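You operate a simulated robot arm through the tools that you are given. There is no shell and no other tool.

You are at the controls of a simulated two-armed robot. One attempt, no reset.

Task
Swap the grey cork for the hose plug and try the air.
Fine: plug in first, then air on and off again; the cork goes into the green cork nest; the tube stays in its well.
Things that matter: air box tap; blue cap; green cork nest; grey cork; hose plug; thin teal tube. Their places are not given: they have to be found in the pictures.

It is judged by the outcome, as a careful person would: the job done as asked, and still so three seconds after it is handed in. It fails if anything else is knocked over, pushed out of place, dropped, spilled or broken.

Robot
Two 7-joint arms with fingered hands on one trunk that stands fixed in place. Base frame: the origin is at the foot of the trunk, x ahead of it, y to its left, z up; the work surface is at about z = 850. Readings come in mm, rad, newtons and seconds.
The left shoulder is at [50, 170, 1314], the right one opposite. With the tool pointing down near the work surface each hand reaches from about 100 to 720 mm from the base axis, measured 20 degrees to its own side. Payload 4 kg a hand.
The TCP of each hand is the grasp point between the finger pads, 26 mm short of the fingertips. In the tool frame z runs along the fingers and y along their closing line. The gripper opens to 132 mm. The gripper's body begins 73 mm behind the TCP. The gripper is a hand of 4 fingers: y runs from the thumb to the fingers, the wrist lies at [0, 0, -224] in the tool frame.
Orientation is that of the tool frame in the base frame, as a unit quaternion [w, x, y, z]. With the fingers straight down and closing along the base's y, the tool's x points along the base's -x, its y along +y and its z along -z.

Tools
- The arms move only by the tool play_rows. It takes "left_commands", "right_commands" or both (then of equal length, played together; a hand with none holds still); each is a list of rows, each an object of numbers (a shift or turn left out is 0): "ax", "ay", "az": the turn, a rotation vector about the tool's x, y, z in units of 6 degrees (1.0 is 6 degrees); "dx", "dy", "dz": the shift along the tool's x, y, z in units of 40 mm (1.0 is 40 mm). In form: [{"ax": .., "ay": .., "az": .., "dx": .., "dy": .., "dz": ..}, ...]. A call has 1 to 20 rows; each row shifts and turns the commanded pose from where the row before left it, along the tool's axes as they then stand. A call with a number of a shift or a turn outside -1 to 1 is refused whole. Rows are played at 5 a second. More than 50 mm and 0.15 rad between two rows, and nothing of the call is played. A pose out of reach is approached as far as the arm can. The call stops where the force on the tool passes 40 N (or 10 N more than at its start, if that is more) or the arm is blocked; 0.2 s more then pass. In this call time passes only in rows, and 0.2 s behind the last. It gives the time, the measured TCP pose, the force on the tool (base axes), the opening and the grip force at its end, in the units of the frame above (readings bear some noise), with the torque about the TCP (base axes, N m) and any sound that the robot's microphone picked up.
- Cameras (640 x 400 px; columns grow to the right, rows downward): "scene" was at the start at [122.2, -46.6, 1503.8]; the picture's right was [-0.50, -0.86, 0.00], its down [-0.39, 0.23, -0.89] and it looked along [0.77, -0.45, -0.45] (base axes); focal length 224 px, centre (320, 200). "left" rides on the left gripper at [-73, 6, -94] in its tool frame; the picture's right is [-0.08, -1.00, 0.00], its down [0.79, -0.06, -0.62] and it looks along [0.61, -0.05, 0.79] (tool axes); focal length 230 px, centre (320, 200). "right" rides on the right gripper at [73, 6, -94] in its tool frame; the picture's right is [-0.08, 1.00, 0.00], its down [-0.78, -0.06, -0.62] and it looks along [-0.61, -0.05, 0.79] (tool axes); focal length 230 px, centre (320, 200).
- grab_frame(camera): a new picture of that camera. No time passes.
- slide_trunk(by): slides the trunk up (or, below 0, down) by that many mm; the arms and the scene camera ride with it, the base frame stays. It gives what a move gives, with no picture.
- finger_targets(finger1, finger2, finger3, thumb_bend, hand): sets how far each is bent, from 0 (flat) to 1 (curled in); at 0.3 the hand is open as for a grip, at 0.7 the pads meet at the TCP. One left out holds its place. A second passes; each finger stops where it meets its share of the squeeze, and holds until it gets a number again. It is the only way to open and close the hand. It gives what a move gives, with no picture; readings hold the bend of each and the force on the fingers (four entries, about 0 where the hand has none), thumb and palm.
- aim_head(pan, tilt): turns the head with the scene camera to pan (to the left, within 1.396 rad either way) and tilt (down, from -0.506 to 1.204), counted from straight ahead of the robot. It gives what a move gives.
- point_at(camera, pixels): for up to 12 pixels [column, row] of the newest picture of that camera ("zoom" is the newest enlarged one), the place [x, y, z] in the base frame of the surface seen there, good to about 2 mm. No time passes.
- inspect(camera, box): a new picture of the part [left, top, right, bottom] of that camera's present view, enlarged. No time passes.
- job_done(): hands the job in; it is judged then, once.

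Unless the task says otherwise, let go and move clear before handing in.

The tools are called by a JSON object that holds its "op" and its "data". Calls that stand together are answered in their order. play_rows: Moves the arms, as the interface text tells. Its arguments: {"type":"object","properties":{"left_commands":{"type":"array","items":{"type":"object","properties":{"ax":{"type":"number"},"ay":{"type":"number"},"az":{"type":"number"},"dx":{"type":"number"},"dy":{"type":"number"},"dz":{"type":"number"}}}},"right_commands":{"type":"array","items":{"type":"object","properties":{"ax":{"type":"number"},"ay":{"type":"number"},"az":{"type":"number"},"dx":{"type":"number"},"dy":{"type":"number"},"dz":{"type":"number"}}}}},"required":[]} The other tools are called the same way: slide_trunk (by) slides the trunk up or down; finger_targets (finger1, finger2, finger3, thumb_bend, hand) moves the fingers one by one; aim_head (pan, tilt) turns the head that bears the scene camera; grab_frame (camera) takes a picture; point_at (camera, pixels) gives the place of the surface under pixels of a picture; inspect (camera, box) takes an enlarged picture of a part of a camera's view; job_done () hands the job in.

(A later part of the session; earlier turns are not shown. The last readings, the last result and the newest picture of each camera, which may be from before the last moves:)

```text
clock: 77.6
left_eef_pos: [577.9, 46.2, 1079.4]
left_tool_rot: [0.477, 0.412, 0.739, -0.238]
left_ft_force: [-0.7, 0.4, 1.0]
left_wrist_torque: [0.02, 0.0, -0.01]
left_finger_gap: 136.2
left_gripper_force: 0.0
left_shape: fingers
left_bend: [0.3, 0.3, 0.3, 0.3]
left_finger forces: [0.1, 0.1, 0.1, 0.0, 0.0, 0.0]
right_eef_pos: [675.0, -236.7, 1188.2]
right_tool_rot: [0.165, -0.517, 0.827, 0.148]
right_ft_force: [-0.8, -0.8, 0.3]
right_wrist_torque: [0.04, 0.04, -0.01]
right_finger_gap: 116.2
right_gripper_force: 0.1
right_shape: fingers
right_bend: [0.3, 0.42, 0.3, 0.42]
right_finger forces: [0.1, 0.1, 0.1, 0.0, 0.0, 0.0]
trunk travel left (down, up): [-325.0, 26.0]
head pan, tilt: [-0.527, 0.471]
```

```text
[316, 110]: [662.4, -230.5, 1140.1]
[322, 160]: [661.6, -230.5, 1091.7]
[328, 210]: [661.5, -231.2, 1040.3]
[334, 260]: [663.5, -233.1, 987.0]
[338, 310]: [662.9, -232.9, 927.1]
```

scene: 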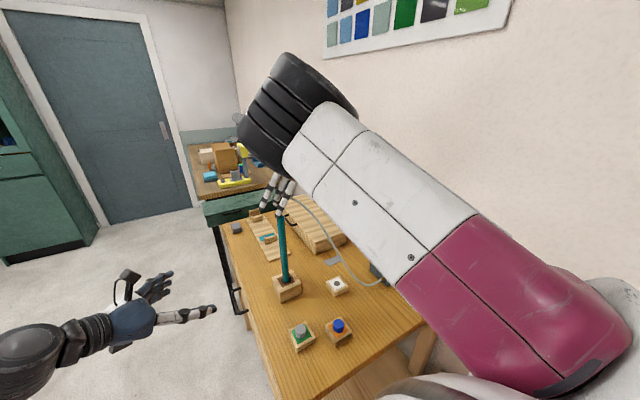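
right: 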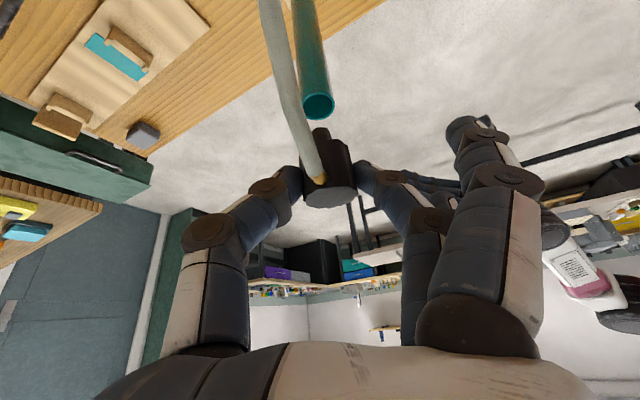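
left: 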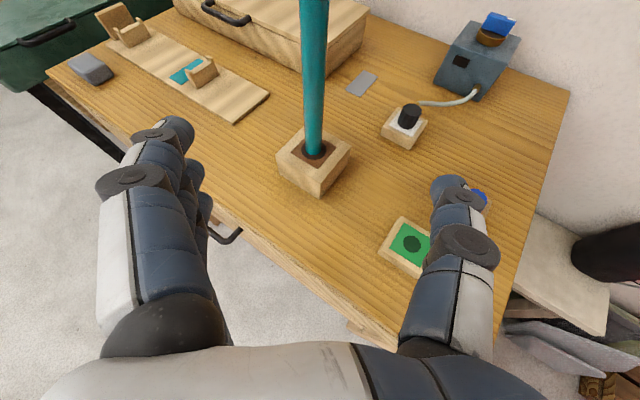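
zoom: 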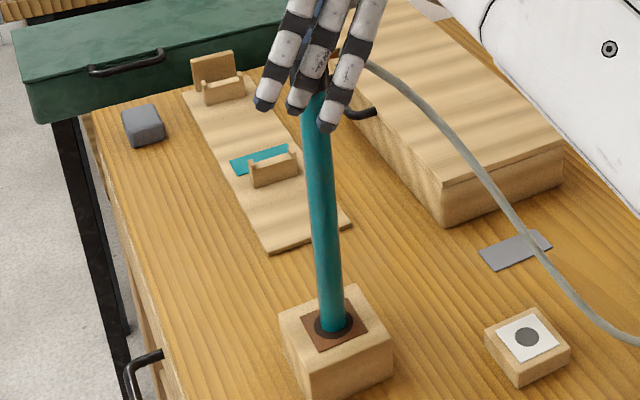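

The tube is upright (lean <1°) with the plug seated on it. I withdraw the right hand back along its axis, clear of plug and hose.

{"op": "play_rows", "data": {"right_commands": [{"dz": -0.3}, {"dz": -0.4}, {"dz": -0.5}, {"dz": -0.5}]}}

{"op": "grab_frame", "data": {"camera": "right"}}

{"op": "grab_frame", "data": {"camera": "scene"}}

```text
clock: 78.6
left_eef_pos: [577.8, 47.5, 1078.7]
left_tool_rot: [0.477, 0.412, 0.739, -0.238]
left_ft_force: [-0.6, 0.0, 0.0]
left_wrist_torque: [-0.03, -0.01, 0.02]
left_finger_gap: 136.1
left_gripper_force: 0.0
left_shape: fingers
left_bend: [0.3, 0.3, 0.3, 0.3]
left_finger forces: [0.0, 0.1, 0.1, 0.1, 0.1, 0.0]
right_eef_pos: [667.2, -267.2, 1250.0]
right_tool_rot: [0.164, -0.518, 0.827, 0.148]
right_ft_force: [-0.3, 0.0, -0.6]
right_wrist_torque: [-0.01, 0.01, 0.02]
right_finger_gap: 116.3
right_gripper_force: 0.1
right_shape: fingers
right_bend: [0.3, 0.42, 0.3, 0.42]
right_finger forces: [0.0, 0.0, 0.0, 0.0, 0.0, 0.0]
trunk travel left (down, up): [-325.0, 26.0]
head pan, tilt: [-0.527, 0.471]
```

```text
taken
```

right: 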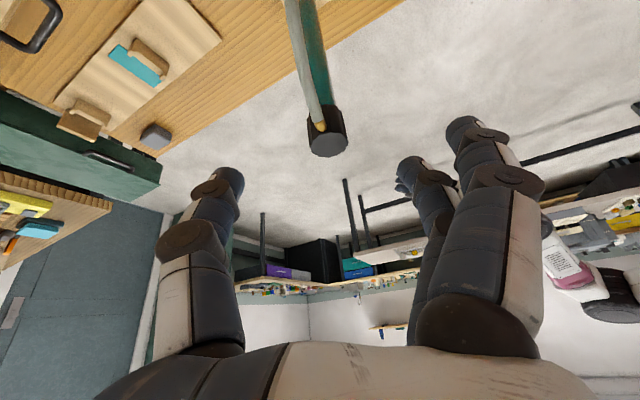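

```text
taken
```

scene: 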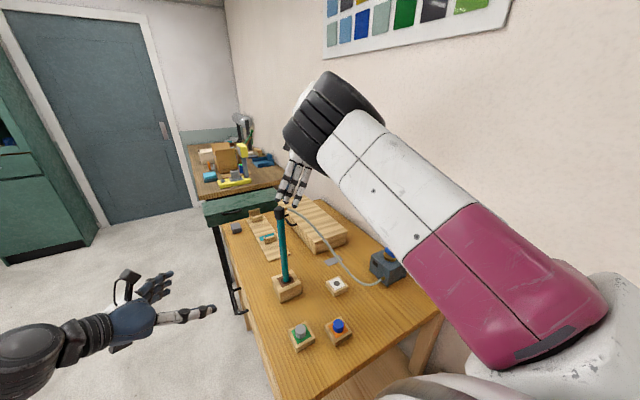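

The plug rests securely on the tube. I move the right hand away over the hose and turn it to face forward (yaw 0, 30° tilt) for the tap.

{"op": "play_rows", "data": {"right_commands": [{"dx": 0.882, "dy": -0.021, "dz": -0.416}, {"dx": 0.882, "dy": -0.021, "dz": -0.416}, {"dx": 0.882, "dy": -0.021, "dz": -0.416}, {"ax": 0.508, "ay": -0.102, "az": 0.846}, {"ax": 0.508, "ay": -0.102, "az": 0.846}, {"ax": 0.508, "ay": -0.102, "az": 0.846}, {"ax": 0.508, "ay": -0.102, "az": 0.846}, {"ax": 0.508, "ay": -0.102, "az": 0.846}, {"ax": 0.508, "ay": -0.102, "az": 0.846}, {"ax": 0.508, "ay": -0.102, "az": 0.846}, {"ax": 0.508, "ay": -0.102, "az": 0.846}, {"ax": 0.508, "ay": -0.102, "az": 0.846}, {"ax": 0.508, "ay": -0.102, "az": 0.846}, {"ax": 0.508, "ay": -0.102, "az": 0.846}, {"dz": 0.0}]}}

{"op": "grab_frame", "data": {"camera": "right"}}

{"op": "grab_frame", "data": {"camera": "scene"}}

```text
clock: 82.0
left_eef_pos: [579.0, 47.6, 1078.6]
left_tool_rot: [0.477, 0.412, 0.739, -0.237]
left_ft_force: [0.3, 0.3, 0.0]
left_wrist_torque: [-0.02, -0.01, 0.02]
left_finger_gap: 135.7
left_gripper_force: 0.0
left_shape: fingers
left_bend: [0.3, 0.3, 0.3, 0.3]
left_finger forces: [0.0, 0.0, 0.1, 0.0, 0.0, 0.0]
right_eef_pos: [610.7, -400.9, 1239.2]
right_tool_rot: [0.256, 0.035, 0.966, 0.012]
right_ft_force: [-0.2, 0.1, 0.6]
right_wrist_torque: [0.01, 0.01, 0.0]
right_finger_gap: 116.2
right_gripper_force: 0.0
right_shape: fingers
right_bend: [0.3, 0.42, 0.3, 0.42]
right_finger forces: [0.0, 0.0, 0.0, 0.0, 0.0, 0.0]
trunk travel left (down, up): [-325.0, 26.0]
head pan, tilt: [-0.527, 0.471]
stopped in row 15 (right hand): the arm was blocked; the commanded pose is now the measured one
```

```text
taken
```

right: 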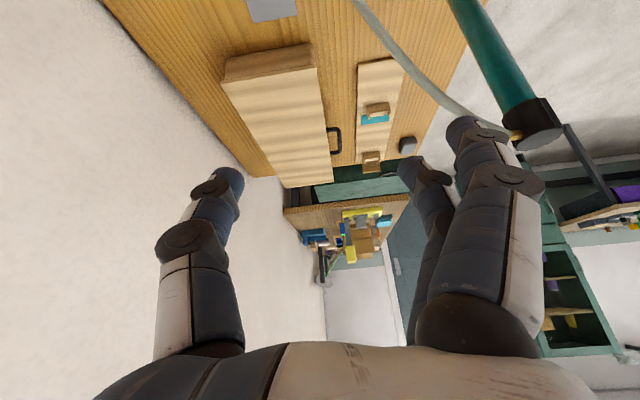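

```text
taken
```

scene: 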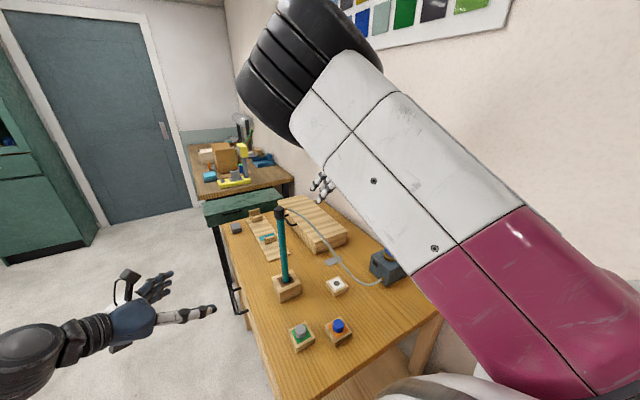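

The hand is facing forward now. I move to a hover over the air box tap at about (545,-600,1060).

{"op": "play_rows", "data": {"right_commands": [{"dx": 0.466, "dy": -0.75, "dz": 0.436}, {"dx": 0.466, "dy": -0.75, "dz": 0.436}, {"dx": 0.466, "dy": -0.75, "dz": 0.436}, {"dx": 0.466, "dy": -0.75, "dz": 0.436}, {"dx": 0.466, "dy": -0.75, "dz": 0.436}, {"dx": 0.466, "dy": -0.75, "dz": 0.436}, {"dx": 0.466, "dy": -0.75, "dz": 0.436}, {"dz": 0.0}]}}

{"op": "grab_frame", "data": {"camera": "right"}}

{"op": "grab_frame", "data": {"camera": "scene"}}

```text
clock: 83.8
left_eef_pos: [579.4, 48.0, 1081.1]
left_tool_rot: [0.478, 0.41, 0.739, -0.237]
left_ft_force: [-0.4, 1.2, 0.0]
left_wrist_torque: [0.01, 0.01, 0.0]
left_finger_gap: 135.8
left_gripper_force: 0.1
left_shape: fingers
left_bend: [0.3, 0.3, 0.3, 0.3]
left_finger forces: [0.0, 0.0, 0.1, 0.0, 0.1, 0.1]
right_eef_pos: [547.6, -595.1, 1065.4]
right_tool_rot: [0.256, 0.031, 0.966, 0.01]
right_ft_force: [0.6, 0.1, 0.1]
right_wrist_torque: [0.0, 0.0, -0.04]
right_finger_gap: 116.5
right_gripper_force: 0.0
right_shape: fingers
right_bend: [0.3, 0.42, 0.3, 0.42]
right_finger forces: [0.0, 0.1, 0.0, 0.0, 0.1, 0.0]
trunk travel left (down, up): [-325.0, 26.0]
head pan, tilt: [-0.527, 0.471]
```

```text
taken
```

right: 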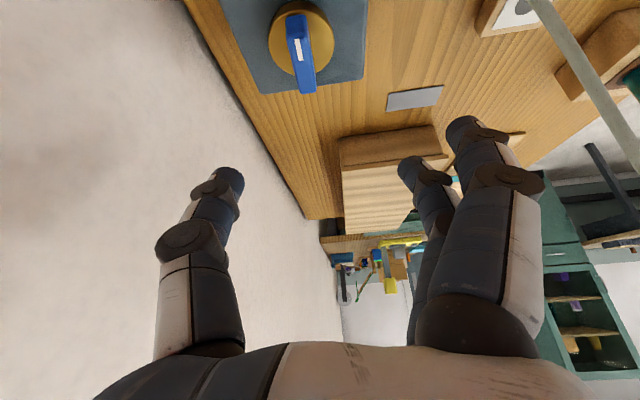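

```text
taken
```

scene: 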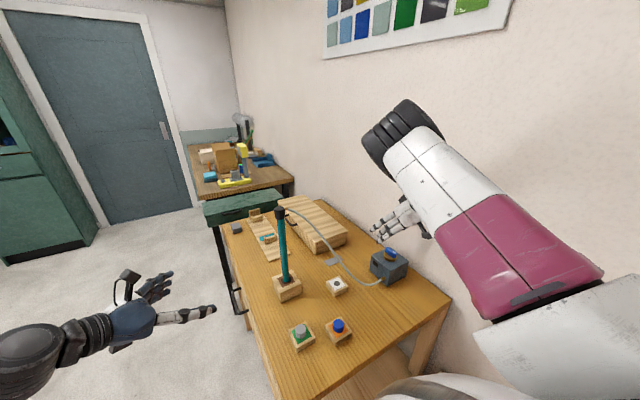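

The hand is over the tap, seen at (300,50) in the right view. I zoom in on the tap for any markings and measure the bar.

{"op": "inspect", "data": {"camera": "right", "box": [210, 0, 380, 110]}}

{"op": "point_at", "data": {"camera": "zoom", "pixels": [[330, 70], [350, 210], [310, 60], [355, 60], [380, 330], [330, 320], [370, 250], [345, 290], [260, 180], [460, 180], [350, 30]]}}

{"op": "inspect", "data": {"camera": "scene", "box": [355, 220, 425, 300]}}

```text
3.64 times, centred on (295, 55) of right
```

zoom: 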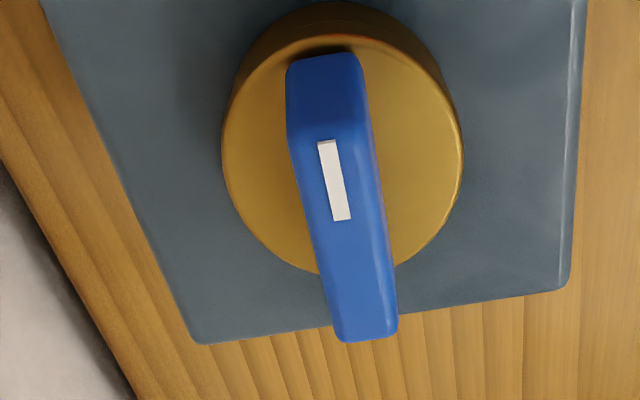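

```text
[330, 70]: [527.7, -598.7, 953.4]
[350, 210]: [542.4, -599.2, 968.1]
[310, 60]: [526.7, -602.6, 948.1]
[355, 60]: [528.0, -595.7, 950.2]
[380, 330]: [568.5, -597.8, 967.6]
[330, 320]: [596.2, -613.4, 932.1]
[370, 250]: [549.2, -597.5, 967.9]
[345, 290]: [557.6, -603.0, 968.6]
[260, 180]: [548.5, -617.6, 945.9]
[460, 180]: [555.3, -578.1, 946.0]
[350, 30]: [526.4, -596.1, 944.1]
```

```text
5.00 times, centred on (390, 260) of scene
```

zoom: 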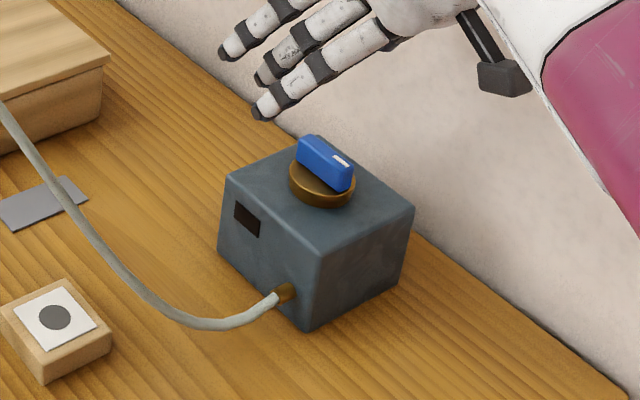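

No markings; the bar spans x 528–571 at y≈-600, top z≈968, disc top z≈946. I test in the air whether the hand can yaw clockwise to −90° here.

{"op": "play_rows", "data": {"right_commands": [{"ax": 0.494, "ay": -0.04, "az": 0.869}, {"ax": 0.494, "ay": -0.04, "az": 0.869}, {"ax": 0.494, "ay": -0.04, "az": 0.869}, {"ax": 0.494, "ay": -0.04, "az": 0.869}, {"ax": 0.494, "ay": -0.04, "az": 0.869}, {"ax": 0.494, "ay": -0.04, "az": 0.869}, {"ax": 0.494, "ay": -0.04, "az": 0.869}, {"ax": 0.494, "ay": -0.04, "az": 0.869}, {"ax": 0.494, "ay": -0.04, "az": 0.869}, {"ax": 0.494, "ay": -0.04, "az": 0.869}, {"ax": 0.494, "ay": -0.04, "az": 0.869}, {"ax": 0.494, "ay": -0.04, "az": 0.869}, {"ax": 0.494, "ay": -0.04, "az": 0.869}, {"ax": 0.494, "ay": -0.04, "az": 0.869}, {"ax": 0.494, "ay": -0.04, "az": 0.869}]}}

{"op": "grab_frame", "data": {"camera": "scene"}}

```text
clock: 87.0
left_eef_pos: [577.2, 47.0, 1077.9]
left_tool_rot: [0.477, 0.411, 0.739, -0.237]
left_ft_force: [-0.5, -0.7, 0.0]
left_wrist_torque: [0.01, 0.0, -0.01]
left_finger_gap: 135.7
left_gripper_force: 0.1
left_shape: fingers
left_bend: [0.3, 0.3, 0.3, 0.3]
left_finger forces: [0.0, 0.1, 0.0, 0.0, 0.1, 0.0]
right_eef_pos: [546.7, -595.9, 1060.5]
right_tool_rot: [0.19, 0.705, 0.661, -0.174]
right_ft_force: [0.4, 0.3, -0.3]
right_wrist_torque: [0.0, -0.02, 0.02]
right_finger_gap: 116.4
right_gripper_force: 0.1
right_shape: fingers
right_bend: [0.3, 0.42, 0.3, 0.42]
right_finger forces: [0.0, 0.0, 0.0, 0.0, 0.1, 0.0]
trunk travel left (down, up): [-325.0, 26.0]
head pan, tilt: [-0.527, 0.471]
```

```text
taken
```

scene: 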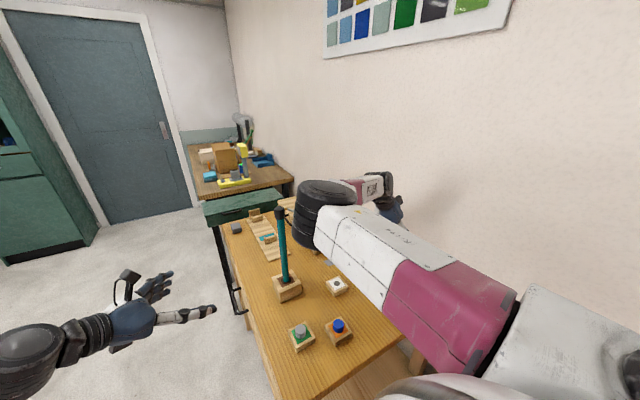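

Clockwise yaw to −90° works with the position held. That would turn the pointer from −x to +y, toward the hose outlet. I go back to yaw 0 to take hold of the bar.

{"op": "play_rows", "data": {"right_commands": [{"ax": -0.494, "ay": 0.04, "az": -0.869}, {"ax": -0.494, "ay": 0.04, "az": -0.869}, {"ax": -0.494, "ay": 0.04, "az": -0.869}, {"ax": -0.494, "ay": 0.04, "az": -0.869}, {"ax": -0.494, "ay": 0.04, "az": -0.869}, {"ax": -0.494, "ay": 0.04, "az": -0.869}, {"ax": -0.494, "ay": 0.04, "az": -0.869}, {"ax": -0.494, "ay": 0.04, "az": -0.869}, {"ax": -0.494, "ay": 0.04, "az": -0.869}, {"ax": -0.494, "ay": 0.04, "az": -0.869}, {"ax": -0.494, "ay": 0.04, "az": -0.869}, {"ax": -0.494, "ay": 0.04, "az": -0.869}, {"ax": -0.494, "ay": 0.04, "az": -0.869}, {"ax": -0.494, "ay": 0.04, "az": -0.869}, {"ax": -0.494, "ay": 0.04, "az": -0.869}]}}

{"op": "grab_frame", "data": {"camera": "right"}}

{"op": "grab_frame", "data": {"camera": "scene"}}

```text
clock: 90.2
left_eef_pos: [578.1, 47.7, 1077.7]
left_tool_rot: [0.478, 0.411, 0.739, -0.237]
left_ft_force: [0.8, 0.0, -0.7]
left_wrist_torque: [0.03, 0.01, 0.01]
left_finger_gap: 135.9
left_gripper_force: 0.0
left_shape: fingers
left_bend: [0.3, 0.3, 0.3, 0.3]
left_finger forces: [0.0, 0.0, 0.0, 0.1, 0.1, 0.1]
right_eef_pos: [547.3, -598.0, 1062.2]
right_tool_rot: [0.255, 0.03, 0.966, 0.01]
right_ft_force: [0.6, -0.7, -0.1]
right_wrist_torque: [0.02, -0.02, -0.01]
right_finger_gap: 116.1
right_gripper_force: 0.1
right_shape: fingers
right_bend: [0.3, 0.42, 0.3, 0.42]
right_finger forces: [0.0, 0.0, 0.0, 0.0, 0.0, 0.0]
trunk travel left (down, up): [-325.0, 26.0]
head pan, tilt: [-0.527, 0.471]
```

```text
taken
```

right: 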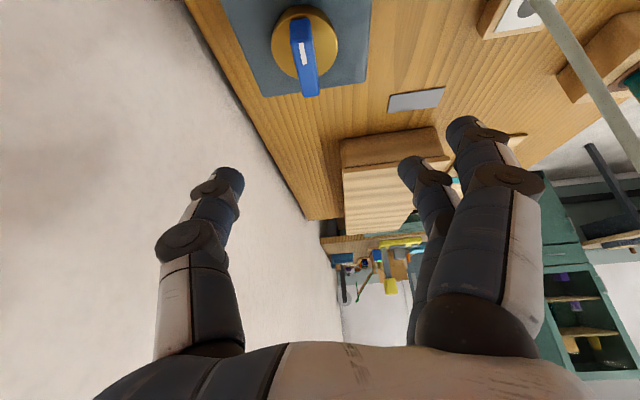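

```text
taken
```

scene: 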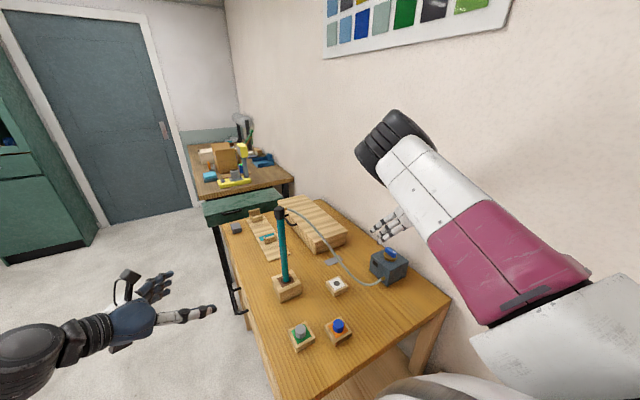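

Before descending I check how near the wall is to the thumb side (left part of the right view).

{"op": "point_at", "data": {"camera": "right", "pixels": [[180, 60], [200, 120], [140, 150], [230, 130], [230, 175], [185, 235], [305, 55], [305, 85], [300, 30], [420, 60]]}}

{"op": "inspect", "data": {"camera": "right", "box": [230, 0, 380, 110]}}

```text
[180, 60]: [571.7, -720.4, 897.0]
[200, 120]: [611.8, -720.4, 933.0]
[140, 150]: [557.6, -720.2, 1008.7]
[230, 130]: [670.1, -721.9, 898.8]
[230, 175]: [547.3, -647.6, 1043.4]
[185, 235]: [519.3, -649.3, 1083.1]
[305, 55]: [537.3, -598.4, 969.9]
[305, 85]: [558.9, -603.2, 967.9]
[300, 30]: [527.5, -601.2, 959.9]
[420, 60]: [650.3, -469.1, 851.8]
```

```text
3.64 times, centred on (305, 55) of right
```

zoom: 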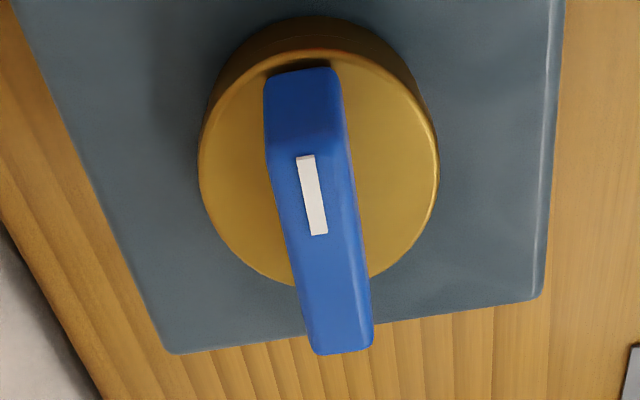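

The wall is at y≈-720, leaving room. I lower to z≈1000 straddling the bar.

{"op": "play_rows", "data": {"right_commands": [{"dx": 0.439, "dy": -0.053, "dz": 0.644}, {"dx": 0.439, "dy": -0.053, "dz": 0.644}, {"dz": 0.0}]}}

{"op": "grab_frame", "data": {"camera": "right"}}

{"op": "inspect", "data": {"camera": "scene", "box": [340, 200, 430, 300]}}

```text
clock: 91.0
left_eef_pos: [577.8, 48.6, 1079.7]
left_tool_rot: [0.477, 0.411, 0.739, -0.238]
left_ft_force: [1.2, 0.0, -0.2]
left_wrist_torque: [0.04, -0.04, 0.0]
left_finger_gap: 135.8
left_gripper_force: 0.1
left_shape: fingers
left_bend: [0.3, 0.3, 0.3, 0.3]
left_finger forces: [0.1, 0.0, 0.1, 0.0, 0.0, 0.0]
right_eef_pos: [542.5, -597.3, 999.6]
right_tool_rot: [0.255, 0.03, 0.966, 0.011]
right_ft_force: [0.7, -0.6, -0.2]
right_wrist_torque: [-0.01, -0.03, 0.02]
right_finger_gap: 116.7
right_gripper_force: 0.0
right_shape: fingers
right_bend: [0.3, 0.42, 0.3, 0.42]
right_finger forces: [0.0, 0.0, 0.1, 0.0, 0.0, 0.1]
trunk travel left (down, up): [-325.0, 26.0]
head pan, tilt: [-0.527, 0.471]
```

```text
taken
```

right: 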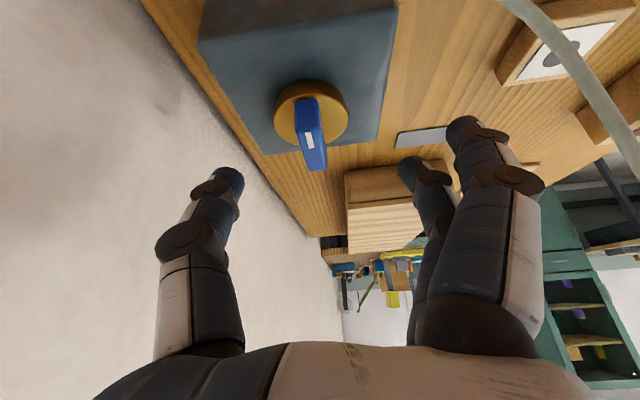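

```text
4.00 times, centred on (385, 250) of scene
```

zoom: 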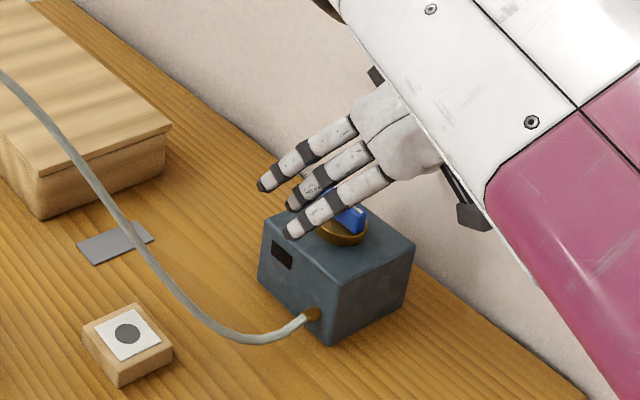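

I lower the final ~22 mm with a 2.5 mm shift to centre on the bar.

{"op": "play_rows", "data": {"right_commands": [{"dx": 0.1425, "dy": -0.041, "dz": 0.2425}, {"dx": 0.1425, "dy": -0.041, "dz": 0.2425}, {"dz": 0.0}]}}

{"op": "inspect", "data": {"camera": "right", "box": [210, 60, 430, 230]}}

{"op": "point_at", "data": {"camera": "zoom", "pixels": [[310, 300], [300, 270], [320, 330], [285, 280], [330, 280], [60, 330], [560, 300], [350, 260]]}}

```text
clock: 91.8
left_eef_pos: [579.1, 48.1, 1078.7]
left_tool_rot: [0.477, 0.412, 0.74, -0.237]
left_ft_force: [0.9, 0.8, -0.5]
left_wrist_torque: [0.0, -0.01, -0.01]
left_finger_gap: 135.7
left_gripper_force: 0.1
left_shape: fingers
left_bend: [0.3, 0.3, 0.3, 0.3]
left_finger forces: [0.0, 0.0, 0.0, 0.2, 0.0, 0.0]
right_eef_pos: [541.6, -599.2, 976.2]
right_tool_rot: [0.255, 0.03, 0.966, 0.011]
right_ft_force: [0.2, -0.4, 0.0]
right_wrist_torque: [-0.01, -0.03, 0.0]
right_finger_gap: 116.0
right_gripper_force: 0.1
right_shape: fingers
right_bend: [0.3, 0.42, 0.3, 0.42]
right_finger forces: [0.0, 0.1, 0.0, 0.0, 0.0, 0.1]
trunk travel left (down, up): [-325.0, 26.0]
head pan, tilt: [-0.527, 0.471]
```

```text
2.35 times, centred on (320, 145) of right
```

zoom: 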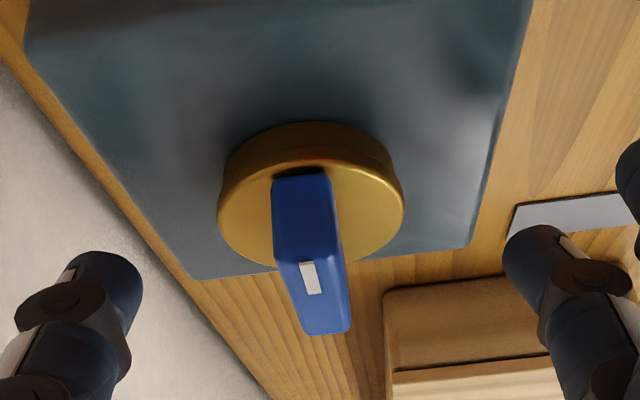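

```text
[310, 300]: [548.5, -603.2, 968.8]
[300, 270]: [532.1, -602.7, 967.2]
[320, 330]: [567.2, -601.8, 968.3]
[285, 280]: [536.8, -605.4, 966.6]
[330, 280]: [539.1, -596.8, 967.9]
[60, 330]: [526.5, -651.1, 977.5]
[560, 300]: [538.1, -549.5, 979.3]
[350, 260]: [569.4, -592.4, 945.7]
```

The bar lies between the tips, centred within ~2 mm. I close finger 2 and thumb on it.

{"op": "finger_targets", "data": {"hand": "right", "finger2": 0.63, "thumb_bend": 0.63}}

{"op": "finger_targets", "data": {"hand": "right", "finger2": 0.7, "thumb_bend": 0.7}}

{"op": "inspect", "data": {"camera": "right", "box": [210, 60, 430, 230]}}

```text
clock: 92.8
left_eef_pos: [578.1, 47.7, 1080.3]
left_tool_rot: [0.477, 0.411, 0.74, -0.237]
left_ft_force: [-0.6, -0.6, -0.8]
left_wrist_torque: [0.01, 0.01, 0.01]
left_finger_gap: 136.1
left_gripper_force: 0.1
left_shape: fingers
left_bend: [0.3, 0.3, 0.3, 0.3]
left_finger forces: [0.0, 0.0, 0.0, 0.0, 0.1, 0.1]
right_eef_pos: [541.3, -599.1, 975.7]
right_tool_rot: [0.255, 0.031, 0.966, 0.011]
right_ft_force: [0.0, 0.0, -0.3]
right_wrist_torque: [0.02, -0.03, 0.0]
right_finger_gap: 82.6
right_gripper_force: 0.1
right_shape: fingers
right_bend: [0.3, 0.63, 0.3, 0.63]
right_finger forces: [0.1, 0.0, 0.0, 0.0, 0.0, 0.0]
trunk travel left (down, up): [-325.0, 26.0]
head pan, tilt: [-0.527, 0.471]
```

```text
clock: 93.8
left_eef_pos: [577.6, 48.1, 1078.4]
left_tool_rot: [0.477, 0.411, 0.74, -0.237]
left_ft_force: [-0.3, 0.3, 0.1]
left_wrist_torque: [0.0, -0.01, -0.02]
left_finger_gap: 135.9
left_gripper_force: 0.0
left_shape: fingers
left_bend: [0.3, 0.3, 0.3, 0.3]
left_finger forces: [0.0, 0.0, 0.0, 0.0, 0.0, 0.0]
right_eef_pos: [542.9, -599.9, 976.7]
right_tool_rot: [0.255, 0.031, 0.966, 0.011]
right_ft_force: [1.4, -1.4, -1.3]
right_wrist_torque: [0.0, -0.03, -0.04]
right_finger_gap: 76.7
right_gripper_force: 3.6
right_shape: fingers
right_bend: [0.3, 0.67, 0.3, 0.68]
right_finger forces: [0.0, 2.6, 0.0, 0.0, 4.3, 0.0]
trunk travel left (down, up): [-325.0, 26.0]
head pan, tilt: [-0.527, 0.471]
```

```text
2.35 times, centred on (320, 145) of right
```

zoom: 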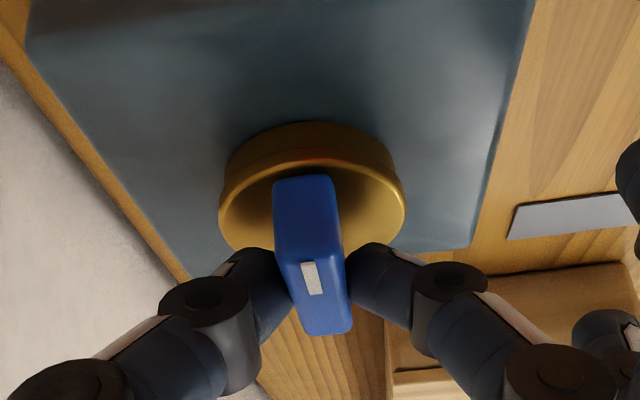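

The bar is pinched (2.6/4.3 N). I twist clockwise about the tap's vertical axis, 30° first, checking force, torque and sound.

{"op": "play_rows", "data": {"right_commands": [{"ax": 0.492, "ay": -0.035, "az": 0.87, "dy": 0.0196}, {"ax": 0.492, "ay": -0.035, "az": 0.87, "dy": 0.0196}, {"ax": 0.492, "ay": -0.035, "az": 0.87, "dy": 0.0196}, {"ax": 0.492, "ay": -0.035, "az": 0.87, "dy": 0.0196}, {"ax": 0.492, "ay": -0.035, "az": 0.87, "dy": 0.0196}]}}

{"op": "inspect", "data": {"camera": "right", "box": [210, 60, 430, 230]}}

{"op": "inspect", "data": {"camera": "scene", "box": [340, 200, 430, 300]}}

```text
clock: 95.0
left_eef_pos: [578.1, 48.3, 1080.0]
left_tool_rot: [0.477, 0.412, 0.739, -0.238]
left_ft_force: [0.3, 0.3, 0.4]
left_wrist_torque: [0.0, 0.02, 0.0]
left_finger_gap: 135.8
left_gripper_force: 0.0
left_shape: fingers
left_bend: [0.3, 0.3, 0.3, 0.3]
left_finger forces: [0.0, 0.0, 0.0, 0.1, 0.0, 0.0]
right_eef_pos: [542.5, -596.5, 976.2]
right_tool_rot: [0.25, 0.28, 0.925, -0.055]
right_ft_force: [-0.5, 0.9, 0.9]
right_wrist_torque: [-0.01, 0.03, 0.38]
right_finger_gap: 78.1
right_gripper_force: 12.5
right_shape: fingers
right_bend: [0.3, 0.68, 0.3, 0.67]
right_finger forces: [0.0, 12.6, 0.0, 0.1, 11.5, 0.0]
trunk travel left (down, up): [-325.0, 26.0]
head pan, tilt: [-0.527, 0.471]
```

```text
2.35 times, centred on (320, 145) of right
```

zoom: 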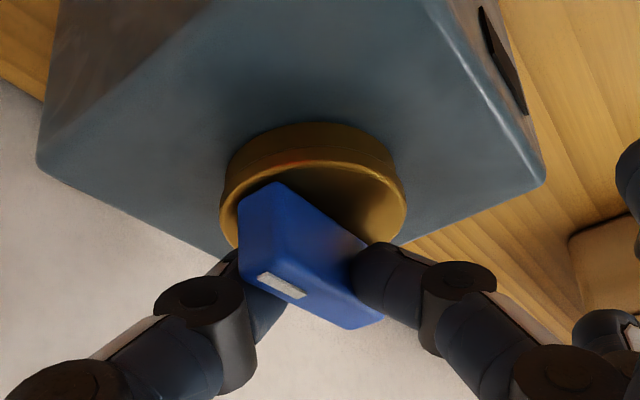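

```text
4.00 times, centred on (385, 250) of scene
```

zoom: 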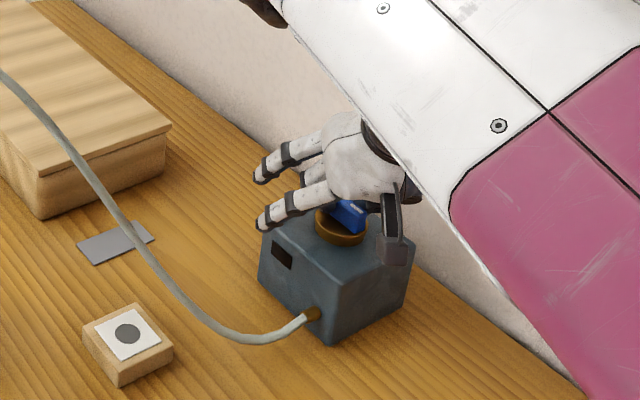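

The torque rose to 0.38 N·m. I check whether the bar actually turned.

{"op": "point_at", "data": {"camera": "right", "pixels": [[320, 180], [316, 165], [330, 190], [303, 180], [340, 195], [315, 150], [300, 170]]}}

{"op": "inspect", "data": {"camera": "scene", "box": [370, 235, 415, 275]}}

```text
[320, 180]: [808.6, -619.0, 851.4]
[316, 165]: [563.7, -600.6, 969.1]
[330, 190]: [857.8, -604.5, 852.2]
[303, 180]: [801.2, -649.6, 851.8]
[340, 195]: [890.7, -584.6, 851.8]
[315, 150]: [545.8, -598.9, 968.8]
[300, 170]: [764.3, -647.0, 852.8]
```

```text
10.00 times, centred on (392, 255) of scene
```

zoom: 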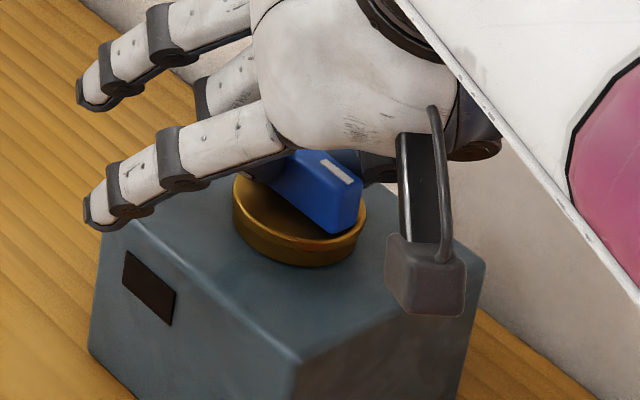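

The bar still lies along x, so the pads merely slipped — clockwise seems to be against the stop. I twist back and try counter-clockwise a little.

{"op": "play_rows", "data": {"right_commands": [{"ax": -0.492, "ay": 0.035, "az": -0.87, "dy": -0.0196}, {"ax": -0.492, "ay": 0.035, "az": -0.87, "dy": -0.0196}, {"ax": -0.492, "ay": 0.035, "az": -0.87, "dy": -0.0196}, {"ax": -0.492, "ay": 0.035, "az": -0.87, "dy": -0.0196}, {"ax": -0.492, "ay": 0.035, "az": -0.87, "dy": -0.0196}, {"ax": -0.492, "ay": 0.035, "az": -0.87, "dy": -0.0196}, {"ax": -0.492, "ay": 0.035, "az": -0.87, "dy": -0.0196}, {"ax": -0.492, "ay": 0.035, "az": -0.87, "dy": -0.0196}]}}

{"op": "inspect", "data": {"camera": "right", "box": [210, 60, 430, 230]}}

{"op": "inspect", "data": {"camera": "scene", "box": [355, 225, 415, 285]}}

```text
clock: 96.8
left_eef_pos: [577.7, 47.0, 1078.8]
left_tool_rot: [0.477, 0.411, 0.739, -0.238]
left_ft_force: [-0.1, 0.7, 0.2]
left_wrist_torque: [0.01, 0.0, 0.02]
left_finger_gap: 136.2
left_gripper_force: 0.0
left_shape: fingers
left_bend: [0.3, 0.3, 0.3, 0.3]
left_finger forces: [0.1, 0.0, 0.0, 0.1, 0.0, 0.1]
right_eef_pos: [541.5, -604.1, 978.0]
right_tool_rot: [0.25, -0.122, 0.959, 0.05]
right_ft_force: [1.1, -0.5, -0.3]
right_wrist_torque: [0.04, -0.03, -0.03]
right_finger_gap: 75.6
right_gripper_force: 3.1
right_shape: fingers
right_bend: [0.3, 0.66, 0.3, 0.69]
right_finger forces: [0.1, 2.5, 0.1, 0.0, 3.8, 0.0]
trunk travel left (down, up): [-325.0, 26.0]
head pan, tilt: [-0.527, 0.471]
```

```text
2.35 times, centred on (320, 145) of right
```

zoom: 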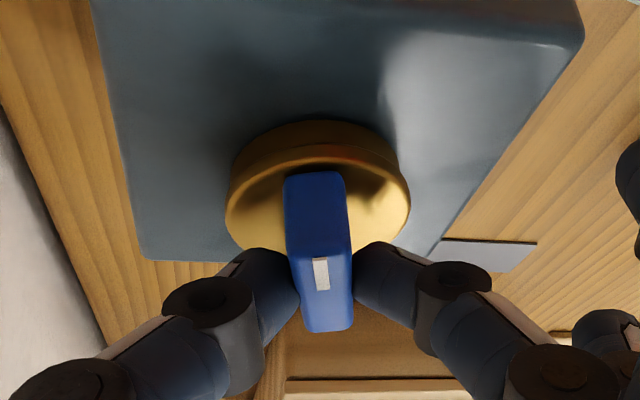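

```text
6.67 times, centred on (385, 255) of scene
```

zoom: 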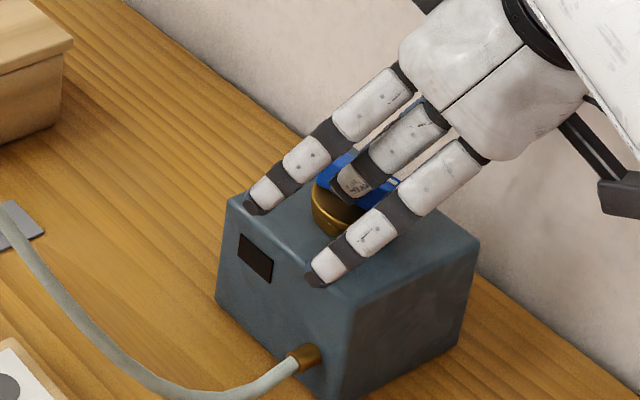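

The bar followed this time with negligible torque — counter-clockwise is the opening direction. I continue turning.

{"op": "play_rows", "data": {"right_commands": [{"ax": -0.492, "ay": 0.035, "az": -0.87, "dy": -0.0196}, {"ax": -0.492, "ay": 0.035, "az": -0.87, "dy": -0.0196}, {"ax": -0.492, "ay": 0.035, "az": -0.87, "dy": -0.0196}, {"ax": -0.492, "ay": 0.035, "az": -0.87, "dy": -0.0196}]}}

{"op": "inspect", "data": {"camera": "right", "box": [210, 60, 430, 230]}}

{"op": "inspect", "data": {"camera": "scene", "box": [355, 225, 415, 285]}}

```text
clock: 97.8
left_eef_pos: [578.1, 47.6, 1077.8]
left_tool_rot: [0.478, 0.411, 0.739, -0.237]
left_ft_force: [0.4, 0.0, -0.6]
left_wrist_torque: [-0.02, -0.01, -0.02]
left_finger_gap: 135.8
left_gripper_force: 0.2
left_shape: fingers
left_bend: [0.3, 0.3, 0.3, 0.3]
left_finger forces: [0.0, 0.0, 0.0, 0.0, 0.1, 0.0]
right_eef_pos: [543.4, -606.4, 977.9]
right_tool_rot: [0.234, -0.318, 0.913, 0.101]
right_ft_force: [3.1, -1.8, -0.6]
right_wrist_torque: [0.0, 0.0, -0.04]
right_finger_gap: 76.1
right_gripper_force: 3.7
right_shape: fingers
right_bend: [0.3, 0.66, 0.3, 0.69]
right_finger forces: [0.0, 2.2, 0.0, 0.1, 5.0, 0.0]
trunk travel left (down, up): [-325.0, 26.0]
head pan, tilt: [-0.527, 0.471]
```

```text
2.35 times, centred on (320, 145) of right
```

zoom: 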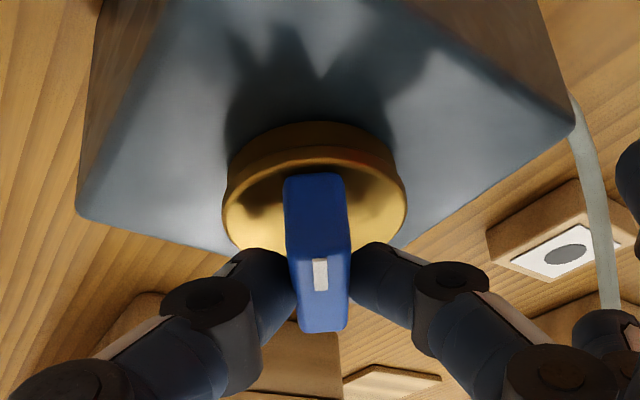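

```text
6.67 times, centred on (385, 255) of scene
```

zoom: 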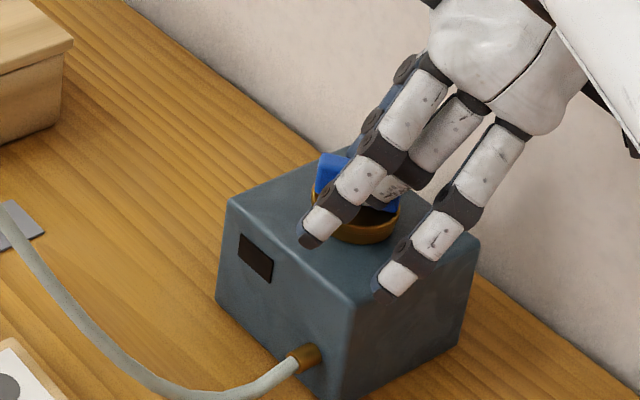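

The bar has turned ~38° and follows easily; the window is still dark. I keep turning until the reach or the stop is felt.

{"op": "play_rows", "data": {"right_commands": [{"ax": -0.492, "ay": 0.035, "az": -0.87, "dy": -0.0196}, {"ax": -0.492, "ay": 0.035, "az": -0.87, "dy": -0.0196}, {"ax": -0.492, "ay": 0.035, "az": -0.87, "dy": -0.0196}, {"ax": -0.492, "ay": 0.035, "az": -0.87, "dy": -0.0196}]}}

{"op": "inspect", "data": {"camera": "right", "box": [210, 60, 430, 230]}}

{"op": "grab_frame", "data": {"camera": "scene"}}

```text
clock: 99.0
left_eef_pos: [570.4, 63.2, 1084.2]
left_tool_rot: [0.484, 0.408, 0.735, -0.242]
left_ft_force: [0.5, 0.9, 0.3]
left_wrist_torque: [-0.01, 0.01, 0.0]
left_finger_gap: 135.9
left_gripper_force: 0.1
left_shape: fingers
left_bend: [0.3, 0.3, 0.3, 0.3]
left_finger forces: [0.1, 0.1, 0.1, 0.0, 0.1, 0.1]
right_eef_pos: [541.3, -583.8, 992.0]
right_tool_rot: [0.208, -0.51, 0.823, 0.142]
right_ft_force: [0.4, 1.8, 3.1]
right_wrist_torque: [0.05, -0.08, 0.0]
right_finger_gap: 71.3
right_gripper_force: 1.8
right_shape: fingers
right_bend: [0.3, 0.7, 0.3, 0.7]
right_finger forces: [0.0, 0.0, 0.0, 0.0, 3.6, 0.0]
right hand out of reach, approached as far as the arm can: row 4
trunk travel left (down, up): [-325.0, 26.0]
head pan, tilt: [-0.527, 0.471]
stopped in row 4 (right hand): the arm was blocked; the commanded pose is now the measured one
```

```text
2.35 times, centred on (320, 145) of right
```

zoom: 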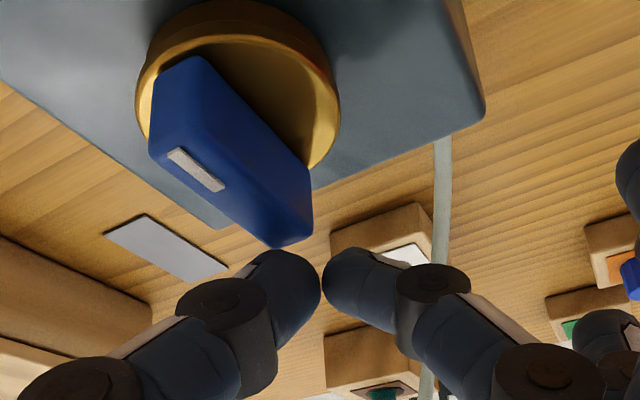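

```text
taken
```

scene: 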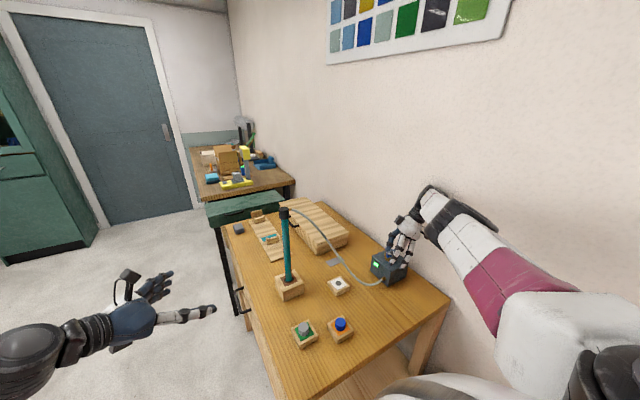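

The window on the box now glows green at (376,264) — the air seems on — while the hand hit its reach limit and slipped off the bar. I look closely and first back the hand off upward.

{"op": "inspect", "data": {"camera": "scene", "box": [355, 225, 425, 295]}}

{"op": "point_at", "data": {"camera": "right", "pixels": [[275, 130], [265, 115], [300, 150], [310, 160], [262, 95], [270, 80]]}}

```text
5.71 times, centred on (390, 260) of scene
```

zoom: 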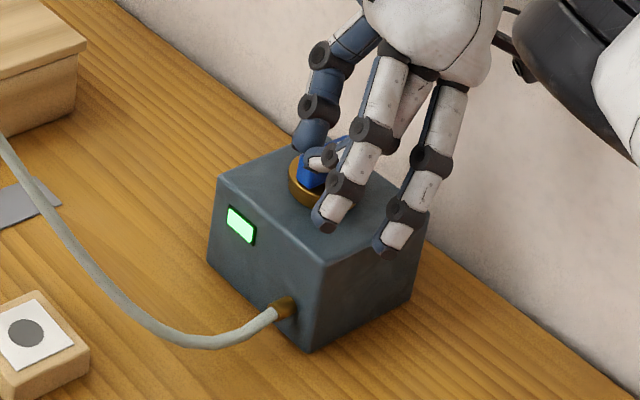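

```text
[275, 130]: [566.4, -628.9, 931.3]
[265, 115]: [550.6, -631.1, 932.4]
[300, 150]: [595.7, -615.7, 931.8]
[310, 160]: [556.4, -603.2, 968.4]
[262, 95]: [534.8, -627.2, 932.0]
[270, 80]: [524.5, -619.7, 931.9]
```

The green window confirms the air is on. I lift the hand straight up before opening it, so as not to disturb the tap.

{"op": "play_rows", "data": {"right_commands": [{"dx": -0.244, "dy": 0.01, "dz": -0.437}, {"dx": -0.244, "dy": 0.01, "dz": -0.437}, {"dx": -0.244, "dy": 0.01, "dz": -0.437}]}}

{"op": "finger_targets", "data": {"hand": "right", "finger2": 0.42, "thumb_bend": 0.42}}

{"op": "grab_frame", "data": {"camera": "right"}}

{"op": "grab_frame", "data": {"camera": "scene"}}

```text
clock: 99.8
left_eef_pos: [579.9, 60.7, 1076.4]
left_tool_rot: [0.479, 0.407, 0.739, -0.242]
left_ft_force: [-1.0, 0.7, 0.0]
left_wrist_torque: [0.0, -0.01, 0.01]
left_finger_gap: 136.0
left_gripper_force: 0.1
left_shape: fingers
left_bend: [0.3, 0.3, 0.3, 0.3]
left_finger forces: [0.0, 0.1, 0.0, 0.1, 0.0, 0.1]
right_eef_pos: [550.2, -581.2, 1038.5]
right_tool_rot: [0.201, -0.511, 0.822, 0.153]
right_ft_force: [0.5, -0.3, 0.6]
right_wrist_torque: [0.0, 0.04, -0.01]
right_finger_gap: 71.5
right_gripper_force: 0.1
right_shape: fingers
right_bend: [0.3, 0.7, 0.3, 0.7]
right_finger forces: [0.0, 0.1, 0.0, 0.1, 0.0, 0.0]
trunk travel left (down, up): [-325.0, 26.0]
head pan, tilt: [-0.527, 0.471]
```

```text
clock: 100.8
left_eef_pos: [579.2, 60.6, 1076.2]
left_tool_rot: [0.479, 0.408, 0.739, -0.242]
left_ft_force: [-0.3, 0.0, -0.1]
left_wrist_torque: [0.02, 0.03, 0.02]
left_finger_gap: 135.9
left_gripper_force: 0.1
left_shape: fingers
left_bend: [0.3, 0.3, 0.3, 0.3]
left_finger forces: [0.0, 0.1, 0.0, 0.0, 0.0, 0.1]
right_eef_pos: [551.1, -581.6, 1038.8]
right_tool_rot: [0.201, -0.511, 0.822, 0.152]
right_ft_force: [-0.3, -0.6, 0.3]
right_wrist_torque: [-0.01, 0.0, 0.01]
right_finger_gap: 116.2
right_gripper_force: 0.1
right_shape: fingers
right_bend: [0.3, 0.42, 0.3, 0.42]
right_finger forces: [0.0, 0.0, 0.0, 0.1, 0.1, 0.0]
trunk travel left (down, up): [-325.0, 26.0]
head pan, tilt: [-0.527, 0.471]
```

```text
taken
```

right: 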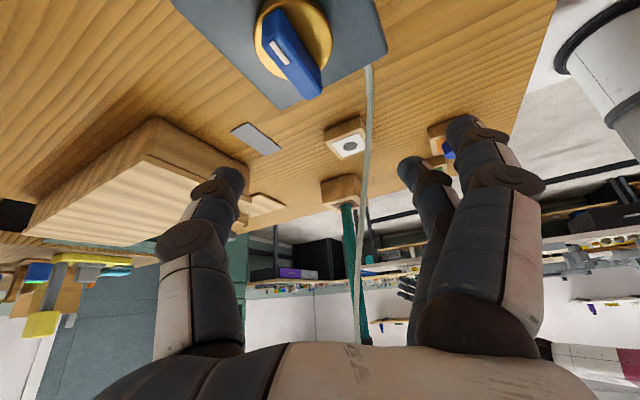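

```text
taken
```

scene: 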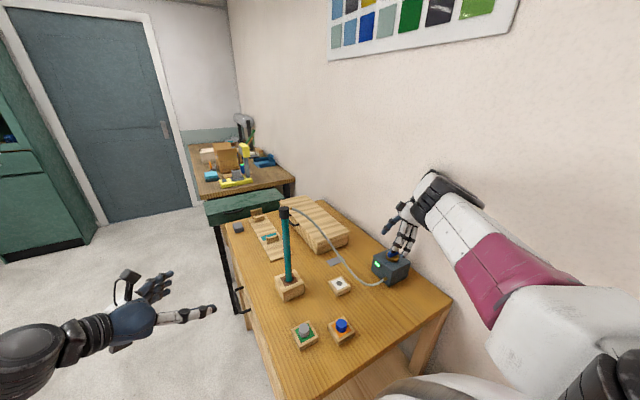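

The arm is clear. I measure the bar's present angle from the new right picture.

{"op": "inspect", "data": {"camera": "right", "box": [210, 0, 400, 110]}}

{"op": "point_at", "data": {"camera": "zoom", "pixels": [[230, 170], [265, 200], [210, 130], [330, 280], [350, 310], [300, 250], [195, 60], [160, 120], [400, 130]]}}

{"op": "inspect", "data": {"camera": "scene", "box": [355, 225, 425, 295]}}

```text
3.37 times, centred on (305, 55) of right
```

zoom: 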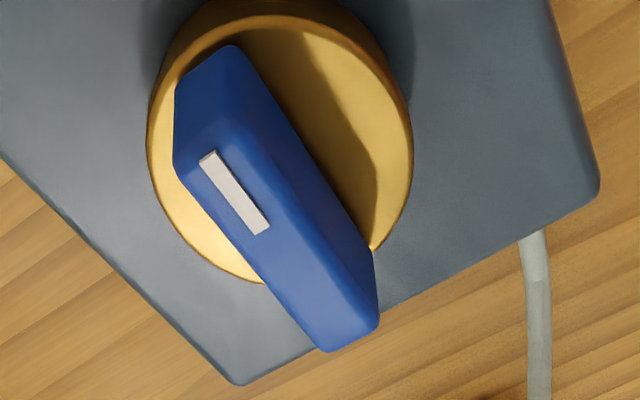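

```text
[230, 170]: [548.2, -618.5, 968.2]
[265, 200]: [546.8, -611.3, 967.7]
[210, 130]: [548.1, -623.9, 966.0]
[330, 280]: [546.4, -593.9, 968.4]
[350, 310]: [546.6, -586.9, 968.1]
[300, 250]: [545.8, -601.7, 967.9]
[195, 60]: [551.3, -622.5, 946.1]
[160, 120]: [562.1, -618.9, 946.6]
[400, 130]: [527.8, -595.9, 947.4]
```

```text
5.71 times, centred on (390, 260) of scene
```

zoom: 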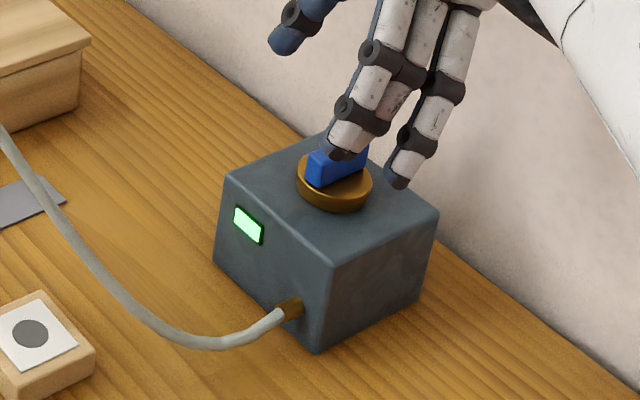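

The bar now lies exactly along y (pointer at the −y end): fully turned 90°, green light on. To turn it off I'll grip the bar by its ends with the hand at yaw 0 and twist clockwise to −90°, which the arm does comfortably; first I yaw back to 0 above the tap.

{"op": "play_rows", "data": {"right_commands": [{"ax": 0.474, "ay": -0.043, "az": 0.852}, {"ax": 0.474, "ay": -0.043, "az": 0.852}, {"ax": 0.474, "ay": -0.043, "az": 0.852}, {"ax": 0.474, "ay": -0.043, "az": 0.852}, {"ax": 0.474, "ay": -0.043, "az": 0.852}, {"ax": 0.474, "ay": -0.043, "az": 0.852}, {"ax": 0.474, "ay": -0.043, "az": 0.852}, {"ax": 0.474, "ay": -0.043, "az": 0.852}, {"ax": 0.474, "ay": -0.043, "az": 0.852}, {"ax": 0.474, "ay": -0.043, "az": 0.852}, {"ax": 0.474, "ay": -0.043, "az": 0.852}, {"dz": 0.0}]}}

{"op": "grab_frame", "data": {"camera": "right"}}

{"op": "grab_frame", "data": {"camera": "scene"}}

```text
clock: 103.4
left_eef_pos: [577.4, 47.0, 1078.7]
left_tool_rot: [0.478, 0.411, 0.739, -0.237]
left_ft_force: [0.1, -0.3, 0.1]
left_wrist_torque: [-0.02, -0.02, -0.03]
left_finger_gap: 135.9
left_gripper_force: 0.0
left_shape: fingers
left_bend: [0.3, 0.3, 0.3, 0.3]
left_finger forces: [0.0, 0.1, 0.1, 0.0, 0.1, 0.0]
right_eef_pos: [545.5, -603.3, 1037.4]
right_tool_rot: [0.255, 0.016, 0.967, 0.021]
right_ft_force: [0.0, -0.2, -0.5]
right_wrist_torque: [0.03, 0.01, 0.0]
right_finger_gap: 116.3
right_gripper_force: 0.1
right_shape: fingers
right_bend: [0.3, 0.42, 0.3, 0.42]
right_finger forces: [0.0, 0.1, 0.1, 0.0, 0.1, 0.1]
trunk travel left (down, up): [-325.0, 26.0]
head pan, tilt: [-0.527, 0.471]
```

```text
taken
```

right: 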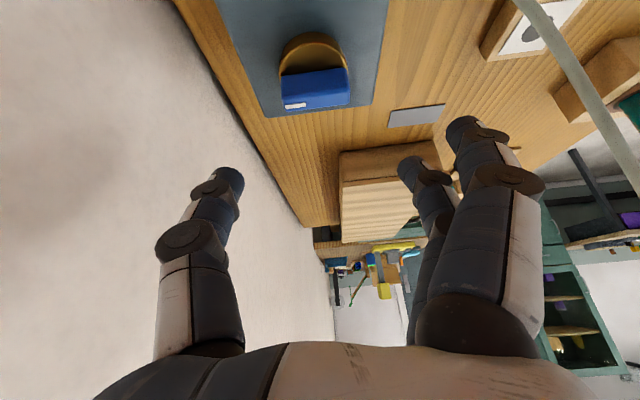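

```text
taken
```

scene: 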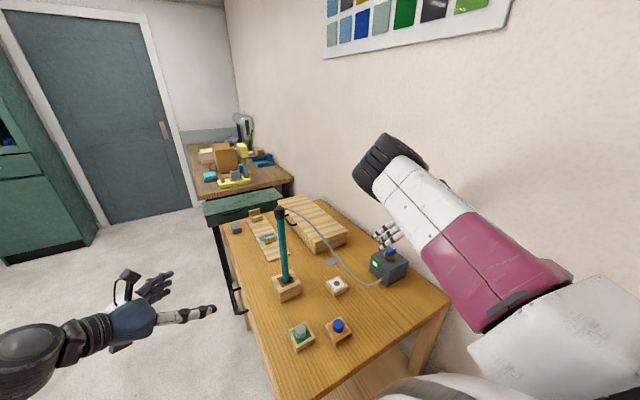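

The arm relaxed back to normal and the light is green. I measure the bar from here.

{"op": "inspect", "data": {"camera": "right", "box": [220, 10, 400, 130]}}

{"op": "point_at", "data": {"camera": "zoom", "pixels": [[320, 310], [225, 320], [440, 300], [240, 345], [450, 330], [340, 340], [320, 250], [340, 120], [250, 170], [420, 160]]}}

```text
3.33 times, centred on (310, 70) of right
```

zoom: 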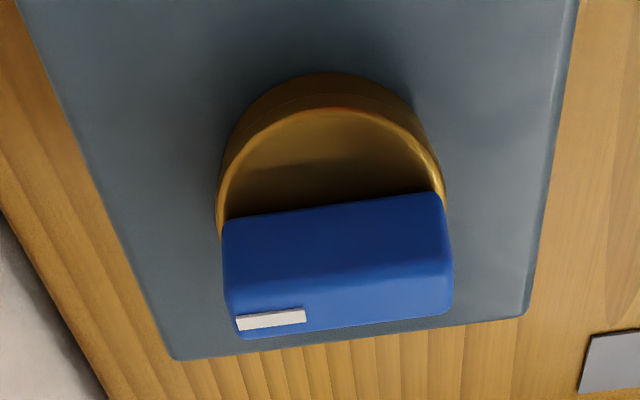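

```text
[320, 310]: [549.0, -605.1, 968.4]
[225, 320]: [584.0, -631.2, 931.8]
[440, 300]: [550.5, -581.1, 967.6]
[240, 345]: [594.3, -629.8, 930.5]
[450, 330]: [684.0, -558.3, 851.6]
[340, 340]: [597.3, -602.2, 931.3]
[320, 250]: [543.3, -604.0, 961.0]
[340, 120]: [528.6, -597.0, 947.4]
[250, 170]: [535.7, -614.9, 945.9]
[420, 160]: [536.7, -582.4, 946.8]
```

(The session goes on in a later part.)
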